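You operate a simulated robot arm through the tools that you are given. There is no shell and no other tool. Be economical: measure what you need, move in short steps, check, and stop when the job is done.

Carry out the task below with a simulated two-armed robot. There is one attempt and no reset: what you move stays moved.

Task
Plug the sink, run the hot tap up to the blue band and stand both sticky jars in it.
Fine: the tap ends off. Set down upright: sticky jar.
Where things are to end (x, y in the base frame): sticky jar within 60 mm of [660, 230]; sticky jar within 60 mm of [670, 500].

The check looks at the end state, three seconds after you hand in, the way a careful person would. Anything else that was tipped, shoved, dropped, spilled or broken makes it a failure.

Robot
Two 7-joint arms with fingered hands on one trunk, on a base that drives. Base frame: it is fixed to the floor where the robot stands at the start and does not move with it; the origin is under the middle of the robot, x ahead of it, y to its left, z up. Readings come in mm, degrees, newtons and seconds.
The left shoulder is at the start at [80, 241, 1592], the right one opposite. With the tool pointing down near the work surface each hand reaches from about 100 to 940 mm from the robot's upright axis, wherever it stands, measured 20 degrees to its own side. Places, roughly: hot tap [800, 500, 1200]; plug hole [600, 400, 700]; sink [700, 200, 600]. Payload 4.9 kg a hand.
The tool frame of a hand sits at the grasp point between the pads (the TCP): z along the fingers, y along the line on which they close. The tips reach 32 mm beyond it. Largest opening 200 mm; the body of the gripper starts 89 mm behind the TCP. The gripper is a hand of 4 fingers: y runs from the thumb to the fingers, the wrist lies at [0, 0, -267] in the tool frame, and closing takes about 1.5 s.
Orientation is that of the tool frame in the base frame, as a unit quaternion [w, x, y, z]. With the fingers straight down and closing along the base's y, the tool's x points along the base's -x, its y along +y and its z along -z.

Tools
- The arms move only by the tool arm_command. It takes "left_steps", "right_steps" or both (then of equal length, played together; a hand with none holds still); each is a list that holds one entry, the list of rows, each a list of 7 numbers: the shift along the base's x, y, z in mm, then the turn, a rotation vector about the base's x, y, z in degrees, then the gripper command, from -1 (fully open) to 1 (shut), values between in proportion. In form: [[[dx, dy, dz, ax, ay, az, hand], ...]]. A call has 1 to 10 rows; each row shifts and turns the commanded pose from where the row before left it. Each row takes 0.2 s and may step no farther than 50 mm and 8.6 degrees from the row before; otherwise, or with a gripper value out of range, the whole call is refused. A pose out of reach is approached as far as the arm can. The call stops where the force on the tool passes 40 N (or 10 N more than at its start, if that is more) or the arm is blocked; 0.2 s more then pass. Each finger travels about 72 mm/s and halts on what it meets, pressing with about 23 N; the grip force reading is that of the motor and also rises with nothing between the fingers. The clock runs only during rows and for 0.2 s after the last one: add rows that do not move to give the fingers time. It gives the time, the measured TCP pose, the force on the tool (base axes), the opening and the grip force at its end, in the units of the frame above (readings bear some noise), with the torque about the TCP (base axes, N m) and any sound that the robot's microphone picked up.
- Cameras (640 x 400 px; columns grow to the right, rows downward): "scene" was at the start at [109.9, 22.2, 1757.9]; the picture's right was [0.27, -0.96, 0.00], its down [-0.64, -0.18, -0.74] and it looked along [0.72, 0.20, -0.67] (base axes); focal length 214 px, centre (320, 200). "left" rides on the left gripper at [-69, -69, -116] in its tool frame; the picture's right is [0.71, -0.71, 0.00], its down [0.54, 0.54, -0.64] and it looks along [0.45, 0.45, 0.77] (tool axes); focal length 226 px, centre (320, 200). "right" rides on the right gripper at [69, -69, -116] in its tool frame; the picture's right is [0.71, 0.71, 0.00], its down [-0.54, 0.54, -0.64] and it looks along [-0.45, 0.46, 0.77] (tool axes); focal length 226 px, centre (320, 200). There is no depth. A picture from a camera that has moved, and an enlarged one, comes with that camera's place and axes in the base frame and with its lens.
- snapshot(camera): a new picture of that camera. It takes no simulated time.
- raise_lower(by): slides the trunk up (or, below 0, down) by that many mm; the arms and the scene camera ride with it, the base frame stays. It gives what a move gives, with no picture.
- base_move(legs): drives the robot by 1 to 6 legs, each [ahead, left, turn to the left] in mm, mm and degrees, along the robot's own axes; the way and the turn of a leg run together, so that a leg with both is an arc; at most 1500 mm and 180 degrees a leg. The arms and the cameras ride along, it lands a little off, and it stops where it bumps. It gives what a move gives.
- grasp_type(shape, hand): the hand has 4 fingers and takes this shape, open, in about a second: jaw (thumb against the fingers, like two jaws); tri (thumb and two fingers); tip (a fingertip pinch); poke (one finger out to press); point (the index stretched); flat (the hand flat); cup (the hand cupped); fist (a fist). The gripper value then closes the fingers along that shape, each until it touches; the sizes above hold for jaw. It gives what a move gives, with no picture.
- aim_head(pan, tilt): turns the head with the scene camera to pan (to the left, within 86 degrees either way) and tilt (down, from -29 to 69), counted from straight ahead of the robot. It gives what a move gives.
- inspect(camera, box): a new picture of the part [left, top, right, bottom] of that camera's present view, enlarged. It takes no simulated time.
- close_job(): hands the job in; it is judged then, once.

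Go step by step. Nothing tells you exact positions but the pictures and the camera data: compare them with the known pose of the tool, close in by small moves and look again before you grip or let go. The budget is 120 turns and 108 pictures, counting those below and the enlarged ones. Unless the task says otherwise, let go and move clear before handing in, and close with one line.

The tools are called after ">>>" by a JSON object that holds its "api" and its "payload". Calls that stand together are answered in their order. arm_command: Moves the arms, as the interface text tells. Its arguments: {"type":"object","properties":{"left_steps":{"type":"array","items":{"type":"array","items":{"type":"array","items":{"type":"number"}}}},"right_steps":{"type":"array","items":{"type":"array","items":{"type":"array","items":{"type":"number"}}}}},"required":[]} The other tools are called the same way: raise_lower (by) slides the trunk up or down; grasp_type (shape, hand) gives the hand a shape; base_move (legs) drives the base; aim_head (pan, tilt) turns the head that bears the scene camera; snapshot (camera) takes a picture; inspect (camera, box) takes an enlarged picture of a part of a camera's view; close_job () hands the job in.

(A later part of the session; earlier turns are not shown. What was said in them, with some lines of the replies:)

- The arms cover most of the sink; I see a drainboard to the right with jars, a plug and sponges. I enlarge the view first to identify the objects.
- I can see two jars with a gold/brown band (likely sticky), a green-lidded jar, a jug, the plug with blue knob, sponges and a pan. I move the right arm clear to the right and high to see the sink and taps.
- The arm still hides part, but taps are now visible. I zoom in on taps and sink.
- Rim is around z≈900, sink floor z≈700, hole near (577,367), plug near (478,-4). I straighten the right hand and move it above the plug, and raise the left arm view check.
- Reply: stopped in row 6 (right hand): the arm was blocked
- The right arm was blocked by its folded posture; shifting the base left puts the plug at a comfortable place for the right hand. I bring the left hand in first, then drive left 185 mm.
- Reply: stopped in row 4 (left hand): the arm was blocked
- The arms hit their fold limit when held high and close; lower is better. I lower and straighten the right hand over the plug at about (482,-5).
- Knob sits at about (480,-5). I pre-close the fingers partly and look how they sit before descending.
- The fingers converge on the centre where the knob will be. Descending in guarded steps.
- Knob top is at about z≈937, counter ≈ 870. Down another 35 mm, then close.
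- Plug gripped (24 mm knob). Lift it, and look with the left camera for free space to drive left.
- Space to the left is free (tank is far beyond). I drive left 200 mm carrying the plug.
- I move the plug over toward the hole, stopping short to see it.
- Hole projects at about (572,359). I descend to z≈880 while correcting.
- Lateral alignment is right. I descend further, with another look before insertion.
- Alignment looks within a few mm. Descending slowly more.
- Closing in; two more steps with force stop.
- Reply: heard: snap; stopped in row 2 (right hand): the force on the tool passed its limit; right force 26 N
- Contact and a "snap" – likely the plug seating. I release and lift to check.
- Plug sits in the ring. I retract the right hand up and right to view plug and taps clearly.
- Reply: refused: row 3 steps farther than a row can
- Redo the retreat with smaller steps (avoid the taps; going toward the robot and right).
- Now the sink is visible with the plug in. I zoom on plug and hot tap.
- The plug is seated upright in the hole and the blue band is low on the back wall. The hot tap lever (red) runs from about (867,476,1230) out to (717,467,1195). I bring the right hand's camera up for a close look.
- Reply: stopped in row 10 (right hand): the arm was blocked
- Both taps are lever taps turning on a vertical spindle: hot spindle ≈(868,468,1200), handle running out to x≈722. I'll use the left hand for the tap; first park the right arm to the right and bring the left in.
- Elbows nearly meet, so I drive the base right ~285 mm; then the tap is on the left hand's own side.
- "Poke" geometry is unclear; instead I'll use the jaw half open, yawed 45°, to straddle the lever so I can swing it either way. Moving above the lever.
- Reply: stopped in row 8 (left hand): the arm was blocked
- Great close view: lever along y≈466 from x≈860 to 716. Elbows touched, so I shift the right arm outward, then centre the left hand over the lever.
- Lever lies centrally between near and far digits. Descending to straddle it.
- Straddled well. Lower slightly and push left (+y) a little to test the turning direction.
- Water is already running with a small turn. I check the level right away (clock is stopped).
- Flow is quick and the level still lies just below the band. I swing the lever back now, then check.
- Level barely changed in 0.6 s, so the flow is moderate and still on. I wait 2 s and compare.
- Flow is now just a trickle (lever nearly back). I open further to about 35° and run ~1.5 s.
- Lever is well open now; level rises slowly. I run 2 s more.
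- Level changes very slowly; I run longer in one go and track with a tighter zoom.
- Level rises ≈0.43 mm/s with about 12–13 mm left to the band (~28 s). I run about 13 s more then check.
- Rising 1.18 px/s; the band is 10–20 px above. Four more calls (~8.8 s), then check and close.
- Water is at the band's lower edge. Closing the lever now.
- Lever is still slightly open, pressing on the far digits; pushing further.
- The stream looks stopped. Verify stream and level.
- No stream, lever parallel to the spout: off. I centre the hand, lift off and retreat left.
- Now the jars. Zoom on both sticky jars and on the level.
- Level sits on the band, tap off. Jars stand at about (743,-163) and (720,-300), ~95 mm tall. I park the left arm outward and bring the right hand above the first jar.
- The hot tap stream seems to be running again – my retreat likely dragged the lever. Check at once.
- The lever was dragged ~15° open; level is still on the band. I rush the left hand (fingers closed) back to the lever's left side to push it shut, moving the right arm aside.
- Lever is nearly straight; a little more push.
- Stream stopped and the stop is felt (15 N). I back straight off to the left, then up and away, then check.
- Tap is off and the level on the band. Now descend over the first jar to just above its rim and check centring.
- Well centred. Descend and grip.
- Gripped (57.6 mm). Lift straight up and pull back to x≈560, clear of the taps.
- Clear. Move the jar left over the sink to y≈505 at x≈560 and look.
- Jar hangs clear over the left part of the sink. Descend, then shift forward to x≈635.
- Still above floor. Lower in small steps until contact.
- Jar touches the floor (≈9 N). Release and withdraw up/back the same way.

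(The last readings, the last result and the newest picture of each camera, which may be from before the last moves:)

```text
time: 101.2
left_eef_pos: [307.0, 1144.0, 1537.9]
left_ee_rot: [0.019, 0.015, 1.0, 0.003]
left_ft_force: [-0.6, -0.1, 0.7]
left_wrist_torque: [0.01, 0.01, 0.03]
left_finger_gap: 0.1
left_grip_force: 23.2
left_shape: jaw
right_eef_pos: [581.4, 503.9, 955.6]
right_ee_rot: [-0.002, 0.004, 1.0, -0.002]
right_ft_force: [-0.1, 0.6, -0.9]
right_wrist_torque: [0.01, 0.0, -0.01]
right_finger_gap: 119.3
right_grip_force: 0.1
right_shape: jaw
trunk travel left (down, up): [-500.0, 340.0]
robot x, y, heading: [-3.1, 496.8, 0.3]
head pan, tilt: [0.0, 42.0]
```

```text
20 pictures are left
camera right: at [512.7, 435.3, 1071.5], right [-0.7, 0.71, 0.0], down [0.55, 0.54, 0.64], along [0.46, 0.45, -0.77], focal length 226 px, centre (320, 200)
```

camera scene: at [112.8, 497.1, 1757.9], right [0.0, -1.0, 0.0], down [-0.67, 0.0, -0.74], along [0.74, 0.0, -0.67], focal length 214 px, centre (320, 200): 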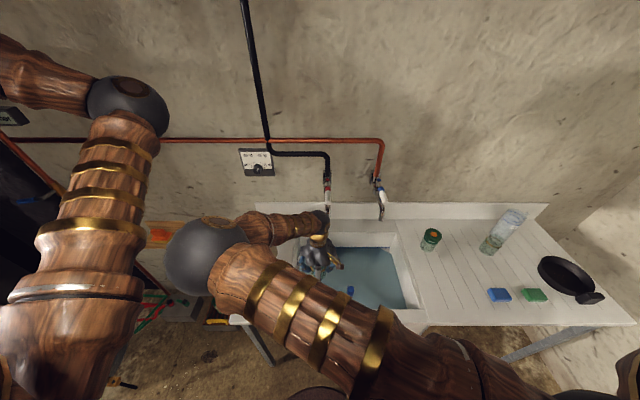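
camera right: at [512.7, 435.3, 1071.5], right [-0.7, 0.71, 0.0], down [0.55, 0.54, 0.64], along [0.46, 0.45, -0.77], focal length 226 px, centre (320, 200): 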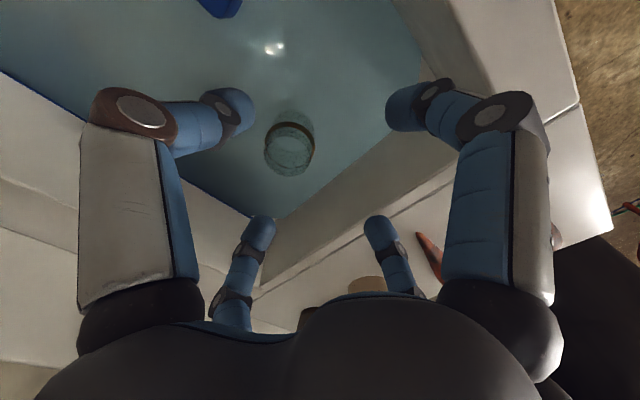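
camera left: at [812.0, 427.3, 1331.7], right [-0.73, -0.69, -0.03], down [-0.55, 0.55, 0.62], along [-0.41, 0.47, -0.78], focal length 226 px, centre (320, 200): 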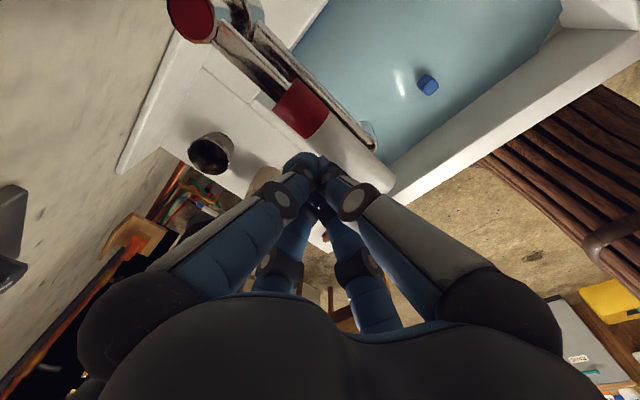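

First jar stands upright at ≈(640,508). Return for the second jar: lift, swing right, drive right 400.

>>> {"api": "arm_command", "payload": {"right_steps": [[[-10, 0, 45, 0, 0, 0, -0.3], [-10, 0, 45, 0, 0, 0, -0.3], [0, -30, 35, 0, 0, 0, -0.3], [0, -45, 10, 0, 0, 0, -0.3], [0, -45, 0, 0, 0, 0, -0.3], [0, -45, 0, 0, 0, 0, -0.3], [0, -45, 0, 0, 0, 0, -0.3], [0, -45, 0, 0, 0, 0, -0.3], [0, -20, 0, 0, 0, 0, -0.3]]]}}

>>> {"api": "base_move", "payload": {"legs": [[0, -400, 0]]}}

>>> {"api": "arm_command", "payload": {"right_steps": [[[40, -25, 0, 0, 0, 0, -0.3], [40, -25, 0, 0, 0, 0, -0.3], [40, -25, 0, 0, 0, 0, -0.3], [35, -25, 0, 0, 0, 0, -0.3]]]}}

>>> {"api": "snapshot", "payload": {"camera": "right"}}

```text
time: 103.2
left_eef_pos: [308.0, 1143.7, 1537.3]
left_ee_rot: [0.018, 0.016, 1.0, 0.003]
left_ft_force: [0.0, -0.5, -0.3]
left_wrist_torque: [-0.01, -0.01, 0.01]
left_finger_gap: 0.0
left_grip_force: 23.0
left_shape: jaw
right_eef_pos: [561.0, 227.1, 1091.1]
right_ee_rot: [0.0, 0.004, 1.0, -0.001]
right_ft_force: [-0.5, 0.0, -0.3]
right_wrist_torque: [0.02, 0.02, -0.02]
right_finger_gap: 129.6
right_grip_force: 0.2
right_shape: jaw
trunk travel left (down, up): [-500.0, 340.0]
robot x, y, heading: [-2.9, 492.7, -0.0]
head pan, tilt: [0.0, 42.0]
```

```text
time: 105.7
left_eef_pos: [312.2, 738.3, 1536.6]
left_ee_rot: [0.019, 0.019, 1.0, 0.002]
left_ft_force: [-0.2, -0.1, 0.1]
left_wrist_torque: [-0.08, 0.0, -0.03]
left_finger_gap: 0.2
left_grip_force: 23.3
left_shape: jaw
right_eef_pos: [558.5, -181.3, 1091.3]
right_ee_rot: [0.0, 0.007, 1.0, -0.001]
right_ft_force: [-0.4, 0.6, -0.2]
right_wrist_torque: [-0.02, -0.02, 0.02]
right_finger_gap: 129.3
right_grip_force: 0.0
right_shape: jaw
trunk travel left (down, up): [-500.0, 340.0]
robot x, y, heading: [0.1, 91.0, -0.3]
head pan, tilt: [0.0, 42.0]
```

```text
time: 106.7
left_eef_pos: [313.3, 734.0, 1539.3]
left_ee_rot: [0.019, 0.019, 1.0, 0.004]
left_ft_force: [-0.5, -0.7, 0.5]
left_wrist_torque: [0.02, 0.01, 0.0]
left_finger_gap: 0.0
left_grip_force: 22.2
left_shape: jaw
right_eef_pos: [716.0, -285.4, 1090.8]
right_ee_rot: [-0.001, 0.007, 1.0, 0.0]
right_ft_force: [1.2, -0.1, 0.0]
right_wrist_torque: [0.01, -0.01, 0.01]
right_finger_gap: 129.8
right_grip_force: 0.0
right_shape: jaw
trunk travel left (down, up): [-500.0, 340.0]
robot x, y, heading: [0.5, 93.2, 0.0]
head pan, tilt: [0.0, 42.0]
```

```text
19 pictures are left
camera right: at [647.4, -353.8, 1205.8], right [-0.7, 0.72, 0.0], down [0.55, 0.53, 0.64], along [0.46, 0.45, -0.77], focal length 226 px, centre (320, 200)
```

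right: 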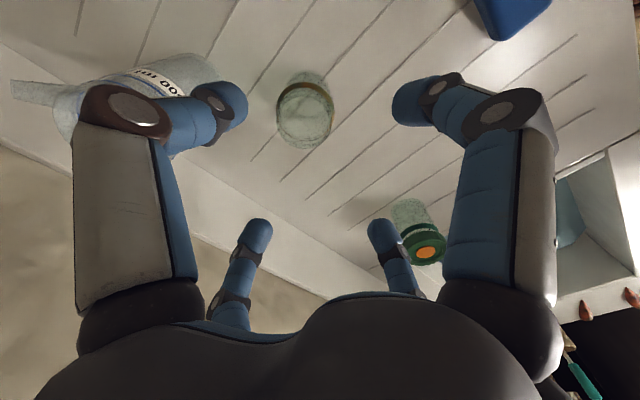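

Jar 2 is at about (725,-303); jug is clear. Centre and descend to the rim.

>>> {"api": "arm_command", "payload": {"right_steps": [[[5, -9, -30, 0, 0, 0.4, -0.3], [4, -9, -30, 0, 0, 0.4, -0.3], [0, 0, -22, 0, 0, 0, -0.3]]]}}

>>> {"api": "snapshot", "payload": {"camera": "right"}}

```text
time: 107.5
left_eef_pos: [311.9, 735.8, 1537.9]
left_ee_rot: [0.019, 0.018, 1.0, 0.003]
left_ft_force: [0.0, -0.7, -0.8]
left_wrist_torque: [0.01, 0.01, 0.0]
left_finger_gap: 0.1
left_grip_force: 23.1
left_shape: jaw
right_eef_pos: [724.2, -300.8, 1008.7]
right_ee_rot: [0.0, 0.0, 1.0, 0.0]
right_ft_force: [0.2, -0.5, -0.1]
right_wrist_torque: [0.01, 0.05, -0.03]
right_finger_gap: 129.6
right_grip_force: 0.1
right_shape: jaw
trunk travel left (down, up): [-500.0, 340.0]
robot x, y, heading: [-1.1, 91.8, -0.3]
head pan, tilt: [0.0, 42.0]
```

```text
18 pictures are left
camera right: at [656.8, -369.6, 1124.6], right [-0.71, 0.71, 0.0], down [0.54, 0.54, 0.64], along [0.45, 0.45, -0.77], focal length 226 px, centre (320, 200)
```

right: 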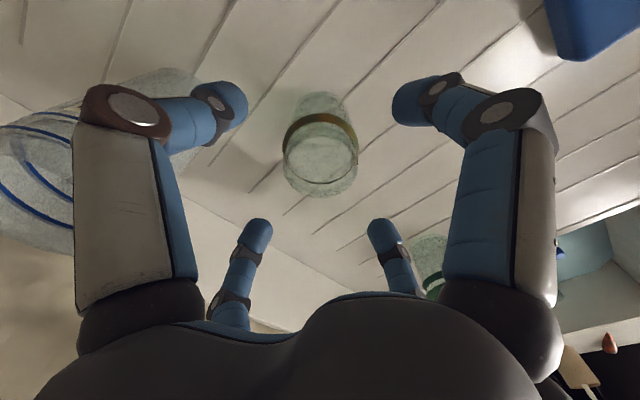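

Centred. Descend, grip, lift, pull back.

>>> {"api": "arm_command", "payload": {"right_steps": [[[0, 0, -25, 0, 0, 0, -0.2], [0, 0, -25, 0, 0, 0, -0.2], [0, 0, -19, 0, 0, 0, -0.2], [0, 0, 0, 0, 0, 0, 0.2], [0, 0, 0, 0, 0, 0, 0.6], [0, 0, 0, 0, 0, 0, 0.8], [0, 0, 0, 0, 0, 0, 0.8], [0, 0, 0, 0, 0, 0, 0.8]]]}}

>>> {"api": "arm_command", "payload": {"right_steps": [[[0, 0, 20, 0, 0, 0, 0.8], [0, 0, 40, 0, 0, 0, 0.8], [0, 0, 45, 0, 0, 0, 0.8], [0, 0, 40, 0, 0, 0, 0.8], [-42, 10, 0, 0, 0, 0, 0.8], [-42, 25, 0, 0, 0, 0, 0.8], [-42, 25, 0, 0, 0, 0, 0.8], [-38, 25, 0, 0, 0, 0, 0.8]]]}}

>>> {"api": "snapshot", "payload": {"camera": "right"}}

```text
time: 109.3
left_eef_pos: [312.0, 736.7, 1537.4]
left_ee_rot: [0.019, 0.019, 1.0, 0.004]
left_ft_force: [0.2, -0.2, 0.2]
left_wrist_torque: [0.01, 0.0, 0.03]
left_finger_gap: 0.0
left_grip_force: 23.7
left_shape: jaw
right_eef_pos: [724.2, -300.7, 938.7]
right_ee_rot: [-0.001, -0.001, 1.0, -0.001]
right_ft_force: [0.2, 0.1, 0.5]
right_wrist_torque: [0.02, -0.01, 0.0]
right_finger_gap: 58.0
right_grip_force: 23.0
right_shape: jaw
trunk travel left (down, up): [-500.0, 340.0]
robot x, y, heading: [1.0, 92.4, -0.1]
head pan, tilt: [0.0, 42.0]
```

```text
time: 111.1
left_eef_pos: [310.3, 737.7, 1537.5]
left_ee_rot: [0.019, 0.019, 1.0, 0.003]
left_ft_force: [-1.0, 0.1, 0.2]
left_wrist_torque: [-0.04, -0.01, 0.03]
left_finger_gap: 0.0
left_grip_force: 22.9
left_shape: jaw
right_eef_pos: [557.8, -214.5, 1086.4]
right_ee_rot: [0.0, 0.001, 1.0, -0.001]
right_ft_force: [0.7, 0.1, -3.0]
right_wrist_torque: [-0.03, 0.02, 0.01]
right_finger_gap: 58.1
right_grip_force: 23.0
right_shape: jaw
trunk travel left (down, up): [-500.0, 340.0]
robot x, y, heading: [0.5, 91.0, -0.4]
head pan, tilt: [0.0, 42.0]
```

```text
17 pictures are left
camera right: at [489.3, -284.0, 1203.0], right [-0.71, 0.71, 0.0], down [0.54, 0.54, 0.64], along [0.46, 0.45, -0.77], focal length 226 px, centre (320, 200)
```

right: 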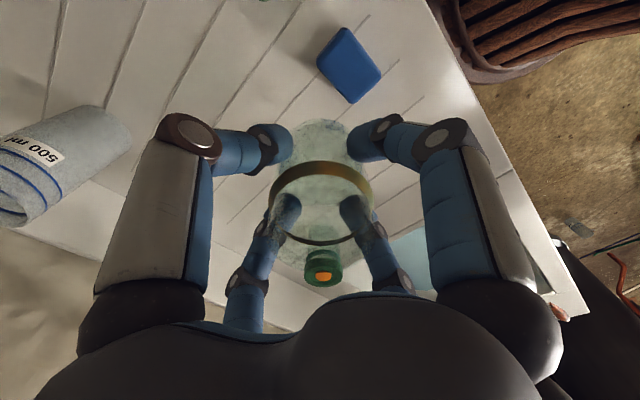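

Second jar held. Drive left 300 mm and then swing to y≈230 at x≈575, lowering.

>>> {"api": "base_move", "payload": {"legs": [[0, 300, 0]]}}

>>> {"api": "snapshot", "payload": {"camera": "right"}}

```text
time: 113.1
left_eef_pos: [313.1, 1026.7, 1539.7]
left_ee_rot: [0.019, 0.019, 1.0, 0.004]
left_ft_force: [0.0, -0.6, 0.0]
left_wrist_torque: [-0.01, 0.0, 0.02]
left_finger_gap: 0.0
left_grip_force: 23.2
left_shape: jaw
right_eef_pos: [559.9, 76.2, 1085.3]
right_ee_rot: [0.0, 0.0, 1.0, 0.0]
right_ft_force: [0.8, -0.4, -2.0]
right_wrist_torque: [0.02, 0.03, 0.02]
right_finger_gap: 57.9
right_grip_force: 23.3
right_shape: jaw
trunk travel left (down, up): [-500.0, 340.0]
robot x, y, heading: [1.4, 382.6, -0.4]
head pan, tilt: [0.0, 42.0]
```

```text
16 pictures are left
camera right: at [492.8, 6.1, 1201.3], right [-0.71, 0.71, 0.0], down [0.54, 0.54, 0.64], along [0.45, 0.45, -0.77], focal length 226 px, centre (320, 200)
```

right: 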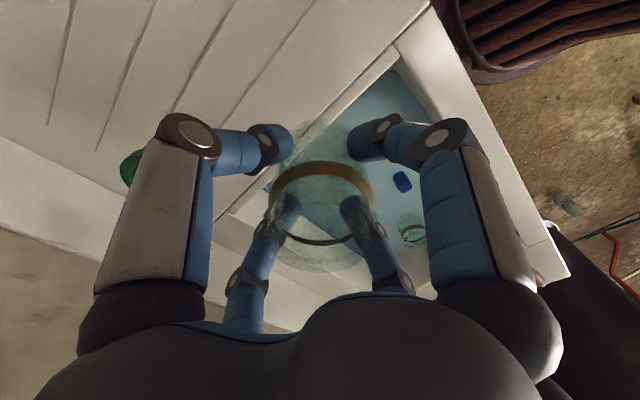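

>>> {"api": "arm_command", "payload": {"right_steps": [[[0, 45, 0, 0, 0, 0, 0.8], [0, 45, 0, 0, 0, 0, 0.8], [0, 45, 0, 0, 0, 0, 0.8], [5, 22, -20, 0, 0, 0, 0.8], [8, 0, -40, 0, 0, 0, 0.8], [9, 0, -40, 0, 0, 0, 0.8]]]}}

>>> {"api": "snapshot", "payload": {"camera": "right"}}

>>> {"api": "snapshot", "payload": {"camera": "scene"}}

```text
time: 114.5
left_eef_pos: [314.2, 1029.4, 1538.2]
left_ee_rot: [0.019, 0.018, 1.0, 0.003]
left_ft_force: [0.0, -0.5, -0.5]
left_wrist_torque: [0.02, 0.02, -0.02]
left_finger_gap: 0.2
left_grip_force: 22.9
left_shape: jaw
right_eef_pos: [584.1, 233.6, 984.9]
right_ee_rot: [0.0, 0.001, 1.0, -0.002]
right_ft_force: [1.2, -0.8, -1.0]
right_wrist_torque: [0.02, 0.03, 0.0]
right_finger_gap: 58.0
right_grip_force: 22.9
right_shape: jaw
trunk travel left (down, up): [-500.0, 340.0]
robot x, y, heading: [1.7, 385.7, -0.3]
head pan, tilt: [0.0, 42.0]
```

```text
15 pictures are left
camera right: at [517.0, 163.2, 1101.4], right [-0.71, 0.71, 0.0], down [0.54, 0.54, 0.64], along [0.45, 0.45, -0.77], focal length 226 px, centre (320, 200)
```

right: 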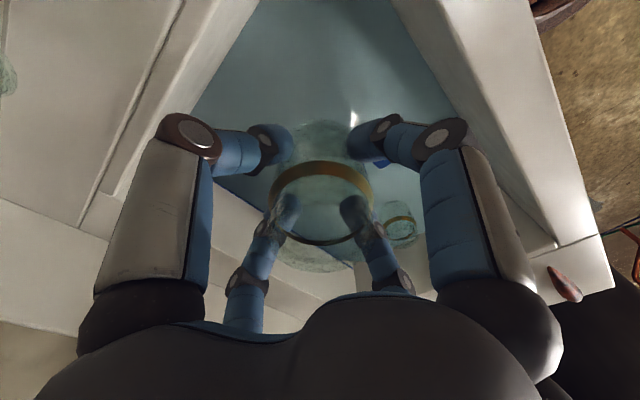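

```text
14 pictures are left
camera scene: at [115.1, 381.5, 1757.8], right [0.0, -1.0, 0.0], down [-0.67, 0.0, -0.74], along [0.74, 0.0, -0.67], focal length 214 px, centre (320, 200)
```

scene: 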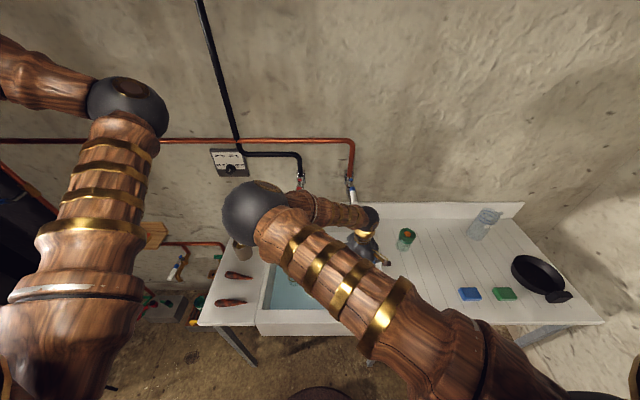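

Descend into the right half of the sink, shift forward, then lower gently.

>>> {"api": "arm_command", "payload": {"right_steps": [[[0, 0, -40, 0, 0, 0, 0.8], [0, 0, -45, 0, 0, 0, 0.8], [0, 0, -45, 0, 0, 0, 0.8], [18, 0, -10, 0, 0, 0, 0.8], [18, 0, -10, 0, 0, 0, 0.8], [16, 0, -10, 0, 0, 0, 0.8], [0, -1, -12, 0, 0, 0, 0.8], [0, -1, -8, 0, 0, 0, 0.8]]]}}

>>> {"api": "arm_command", "payload": {"right_steps": [[[0, 0, -6, 0, 0, 0, 0.8], [0, 0, -5, 0, 0, 0, 0.8], [0, 0, -4, 0, 0, 0, 0.8], [0, 0, -2, 0, 0, 0, 0.8]]]}}

```text
time: 116.3
left_eef_pos: [312.8, 1028.7, 1537.8]
left_ee_rot: [0.018, 0.017, 1.0, 0.003]
left_ft_force: [-0.2, 0.2, 0.3]
left_wrist_torque: [-0.03, -0.03, 0.03]
left_finger_gap: 0.0
left_grip_force: 23.0
left_shape: jaw
right_eef_pos: [634.3, 233.4, 806.1]
right_ee_rot: [-0.001, 0.001, 1.0, -0.001]
right_ft_force: [-1.3, 0.2, -2.0]
right_wrist_torque: [0.0, -0.01, 0.01]
right_finger_gap: 57.8
right_grip_force: 22.8
right_shape: jaw
trunk travel left (down, up): [-500.0, 340.0]
robot x, y, heading: [1.4, 378.8, -0.3]
head pan, tilt: [0.0, 42.0]
```

```text
time: 117.3
left_eef_pos: [312.1, 1029.0, 1537.6]
left_ee_rot: [0.019, 0.018, 1.0, 0.003]
left_ft_force: [-0.6, 0.8, 0.6]
left_wrist_torque: [-0.01, 0.0, 0.03]
left_finger_gap: 0.0
left_grip_force: 23.1
left_shape: jaw
right_eef_pos: [635.6, 233.2, 789.8]
right_ee_rot: [0.0, -0.001, 1.0, -0.002]
right_ft_force: [-0.3, -0.6, -2.3]
right_wrist_torque: [-0.01, -0.03, -0.01]
right_finger_gap: 57.8
right_grip_force: 23.3
right_shape: jaw
trunk travel left (down, up): [-500.0, 340.0]
robot x, y, heading: [1.5, 378.3, -0.0]
head pan, tilt: [0.0, 42.0]
```

Not yet touching (force still weight only); a few mm more.

>>> {"api": "arm_command", "payload": {"right_steps": [[[0, 0, -2, 0, 0, 0, 0.8], [0, 0, -1, 0, 0, 0, 0.8]]]}}

```text
time: 117.9
left_eef_pos: [310.3, 1028.1, 1538.0]
left_ee_rot: [0.019, 0.018, 1.0, 0.003]
left_ft_force: [0.3, 0.2, 0.8]
left_wrist_torque: [0.0, 0.01, -0.02]
left_finger_gap: 0.0
left_grip_force: 22.6
left_shape: jaw
right_eef_pos: [634.5, 232.2, 787.1]
right_ee_rot: [0.002, -0.001, 1.0, -0.001]
right_ft_force: [-0.2, 1.0, 15.4]
right_wrist_torque: [-0.03, 0.15, -0.01]
right_finger_gap: 58.2
right_grip_force: 22.9
right_shape: jaw
trunk travel left (down, up): [-500.0, 340.0]
robot x, y, heading: [-0.2, 385.4, -0.0]
head pan, tilt: [0.0, 42.0]
```

Contact (15 N). Release and withdraw the same way.

>>> {"api": "arm_command", "payload": {"right_steps": [[[0, 0, 2, 0, 0, 0, 0.3], [0, 0, 0, 0, 0, 0, -0.1], [0, 0, 0, 0, 0, 0, -0.2], [0, 0, 0, 0, 0, 0, -0.2], [0, 0, 25, 0, 0, 0, -0.2], [0, 0, 25, 0, 0, 0, -0.2], [0, 0, 27, 0, 0, 0, -0.2], [-25, 0, 15, 0, 0, 0, -0.2], [-30, 0, 30, 0, 0, 0, -0.2], [0, 0, 45, 0, 0, 0, -0.2]]]}}

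>>> {"api": "arm_command", "payload": {"right_steps": [[[-10, 0, 45, 0, 0, 0, -0.2], [-10, 0, 45, 0, 0, 0, -0.2], [0, -30, 20, 0, 0, 0, -0.2], [0, -45, 0, 0, 0, 0, -0.2], [0, -45, 0, 0, 0, 0, -0.2], [0, -45, 0, 0, 0, 0, -0.2], [0, -45, 0, 0, 0, 0, -0.2], [0, -45, 0, 0, 0, 0, -0.2], [0, -45, 0, 0, 0, 0, -0.2]]]}}

>>> {"api": "snapshot", "payload": {"camera": "scene"}}

>>> {"api": "inspect", "payload": {"camera": "scene", "box": [240, 170, 400, 340]}}

```text
time: 120.1
left_eef_pos: [309.8, 1029.7, 1538.9]
left_ee_rot: [0.02, 0.018, 1.0, 0.003]
left_ft_force: [-0.6, -0.1, -0.3]
left_wrist_torque: [0.0, 0.0, 0.0]
left_finger_gap: 0.2
left_grip_force: 23.6
left_shape: jaw
right_eef_pos: [578.8, 231.5, 953.1]
right_ee_rot: [-0.001, -0.001, 1.0, -0.001]
right_ft_force: [0.0, 0.7, 0.9]
right_wrist_torque: [0.0, 0.02, 0.0]
right_finger_gap: 119.3
right_grip_force: 0.0
right_shape: jaw
trunk travel left (down, up): [-500.0, 340.0]
robot x, y, heading: [0.9, 382.4, 0.0]
head pan, tilt: [0.0, 42.0]
```

```text
time: 122.1
left_eef_pos: [313.2, 1026.3, 1539.6]
left_ee_rot: [0.018, 0.018, 1.0, 0.004]
left_ft_force: [-0.2, 0.0, 0.4]
left_wrist_torque: [0.08, 0.01, 0.01]
left_finger_gap: 0.0
left_grip_force: 22.9
left_shape: jaw
right_eef_pos: [557.2, -70.4, 1063.4]
right_ee_rot: [0.0, -0.001, 1.0, -0.001]
right_ft_force: [1.1, -0.8, 0.2]
right_wrist_torque: [0.05, -0.02, 0.01]
right_finger_gap: 119.7
right_grip_force: 0.1
right_shape: jaw
trunk travel left (down, up): [-500.0, 340.0]
robot x, y, heading: [4.7, 378.6, -0.0]
head pan, tilt: [0.0, 42.0]
```

```text
13 pictures are left
camera scene: at [113.9, 379.1, 1757.8], right [0.0, -1.0, 0.0], down [-0.67, 0.0, -0.74], along [0.74, 0.0, -0.67], focal length 214 px, centre (320, 200)
```

scene: 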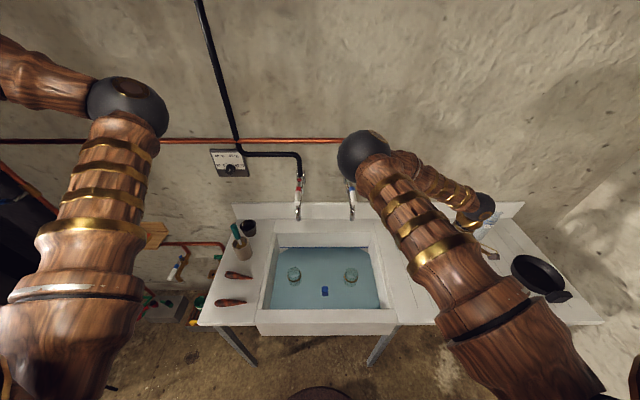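

```text
2.35 times, centred on (320, 255) of scene
camera zoom: at [113.9, 379.1, 1757.8], right [0.0, -1.0, 0.0], down [-0.67, 0.0, -0.74], along [0.74, 0.0, -0.67], focal length 505 px, centre (320, 71)
```

zoom: 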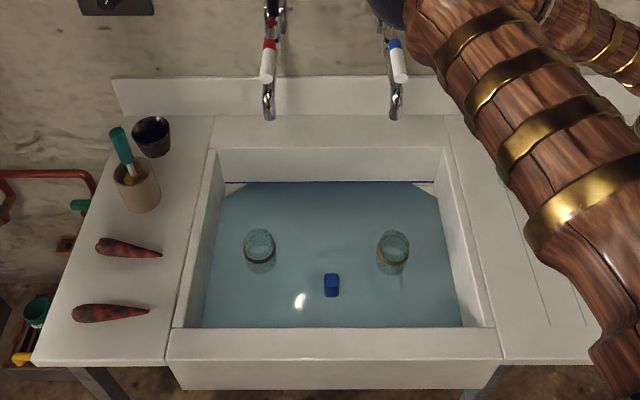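

Both jars stand in the water, taps off with no stream. Check the level and jars closely.

>>> {"api": "inspect", "payload": {"camera": "scene", "box": [345, 242, 365, 257]}}

>>> {"api": "inspect", "payload": {"camera": "scene", "box": [275, 250, 375, 310]}}

>>> {"api": "inspect", "payload": {"camera": "scene", "box": [280, 165, 370, 225]}}

```text
16.00 times, centred on (355, 250) of scene
camera zoom: at [113.9, 379.1, 1757.8], right [0.0, -1.0, 0.0], down [-0.67, 0.0, -0.74], along [0.74, 0.0, -0.67], focal length 3432 px, centre (-240, -592)
```

zoom: 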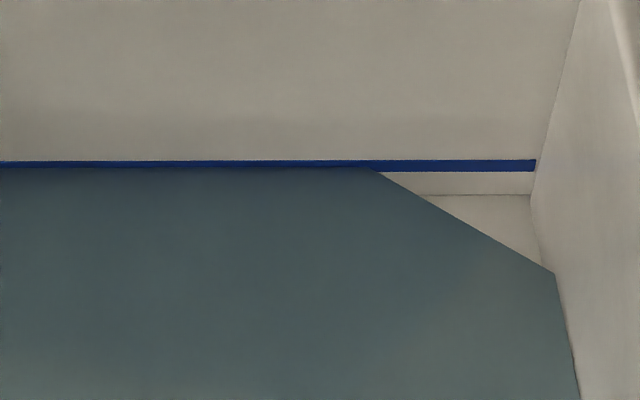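

```text
6.40 times, centred on (325, 280) of scene
camera zoom: at [113.9, 379.1, 1757.8], right [0.0, -1.0, 0.0], down [-0.67, 0.0, -0.74], along [0.74, 0.0, -0.67], focal length 1373 px, centre (288, -312)
```

zoom: 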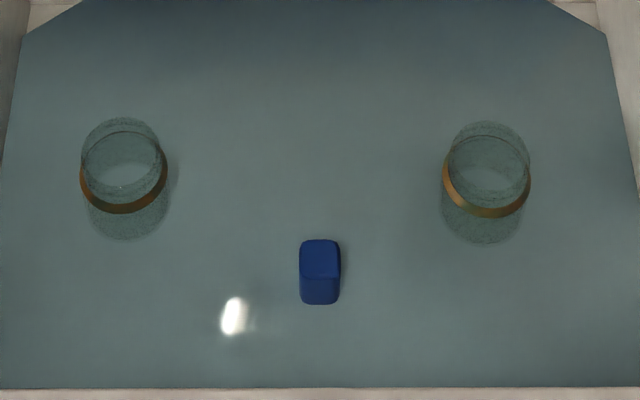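

```text
6.67 times, centred on (325, 195) of scene
camera zoom: at [113.9, 379.1, 1757.8], right [0.0, -1.0, 0.0], down [-0.67, 0.0, -0.74], along [0.74, 0.0, -0.67], focal length 1430 px, centre (287, 233)
```

zoom: 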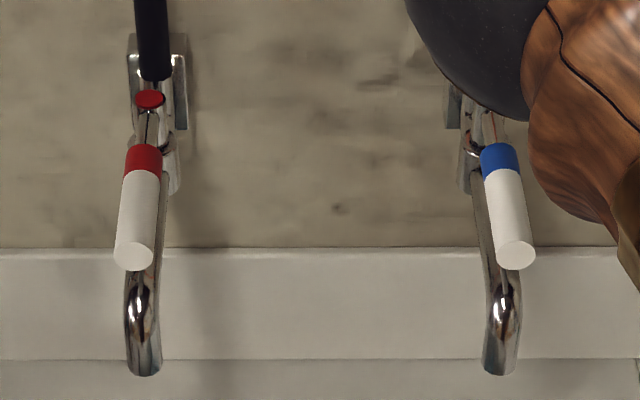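

The level sits on the blue band, the tap is off, the plug is in, and both jars stand upright near (647,506) and (642,225), with the hands clear. Handing in.

>>> {"api": "close_job", "payload": {}}

```text
The job is handed in.
```

The sink is plugged and filled with hot water to the blue band. The hot tap is off and both sticky jars stand upright in the water, each about 25 mm from its target.
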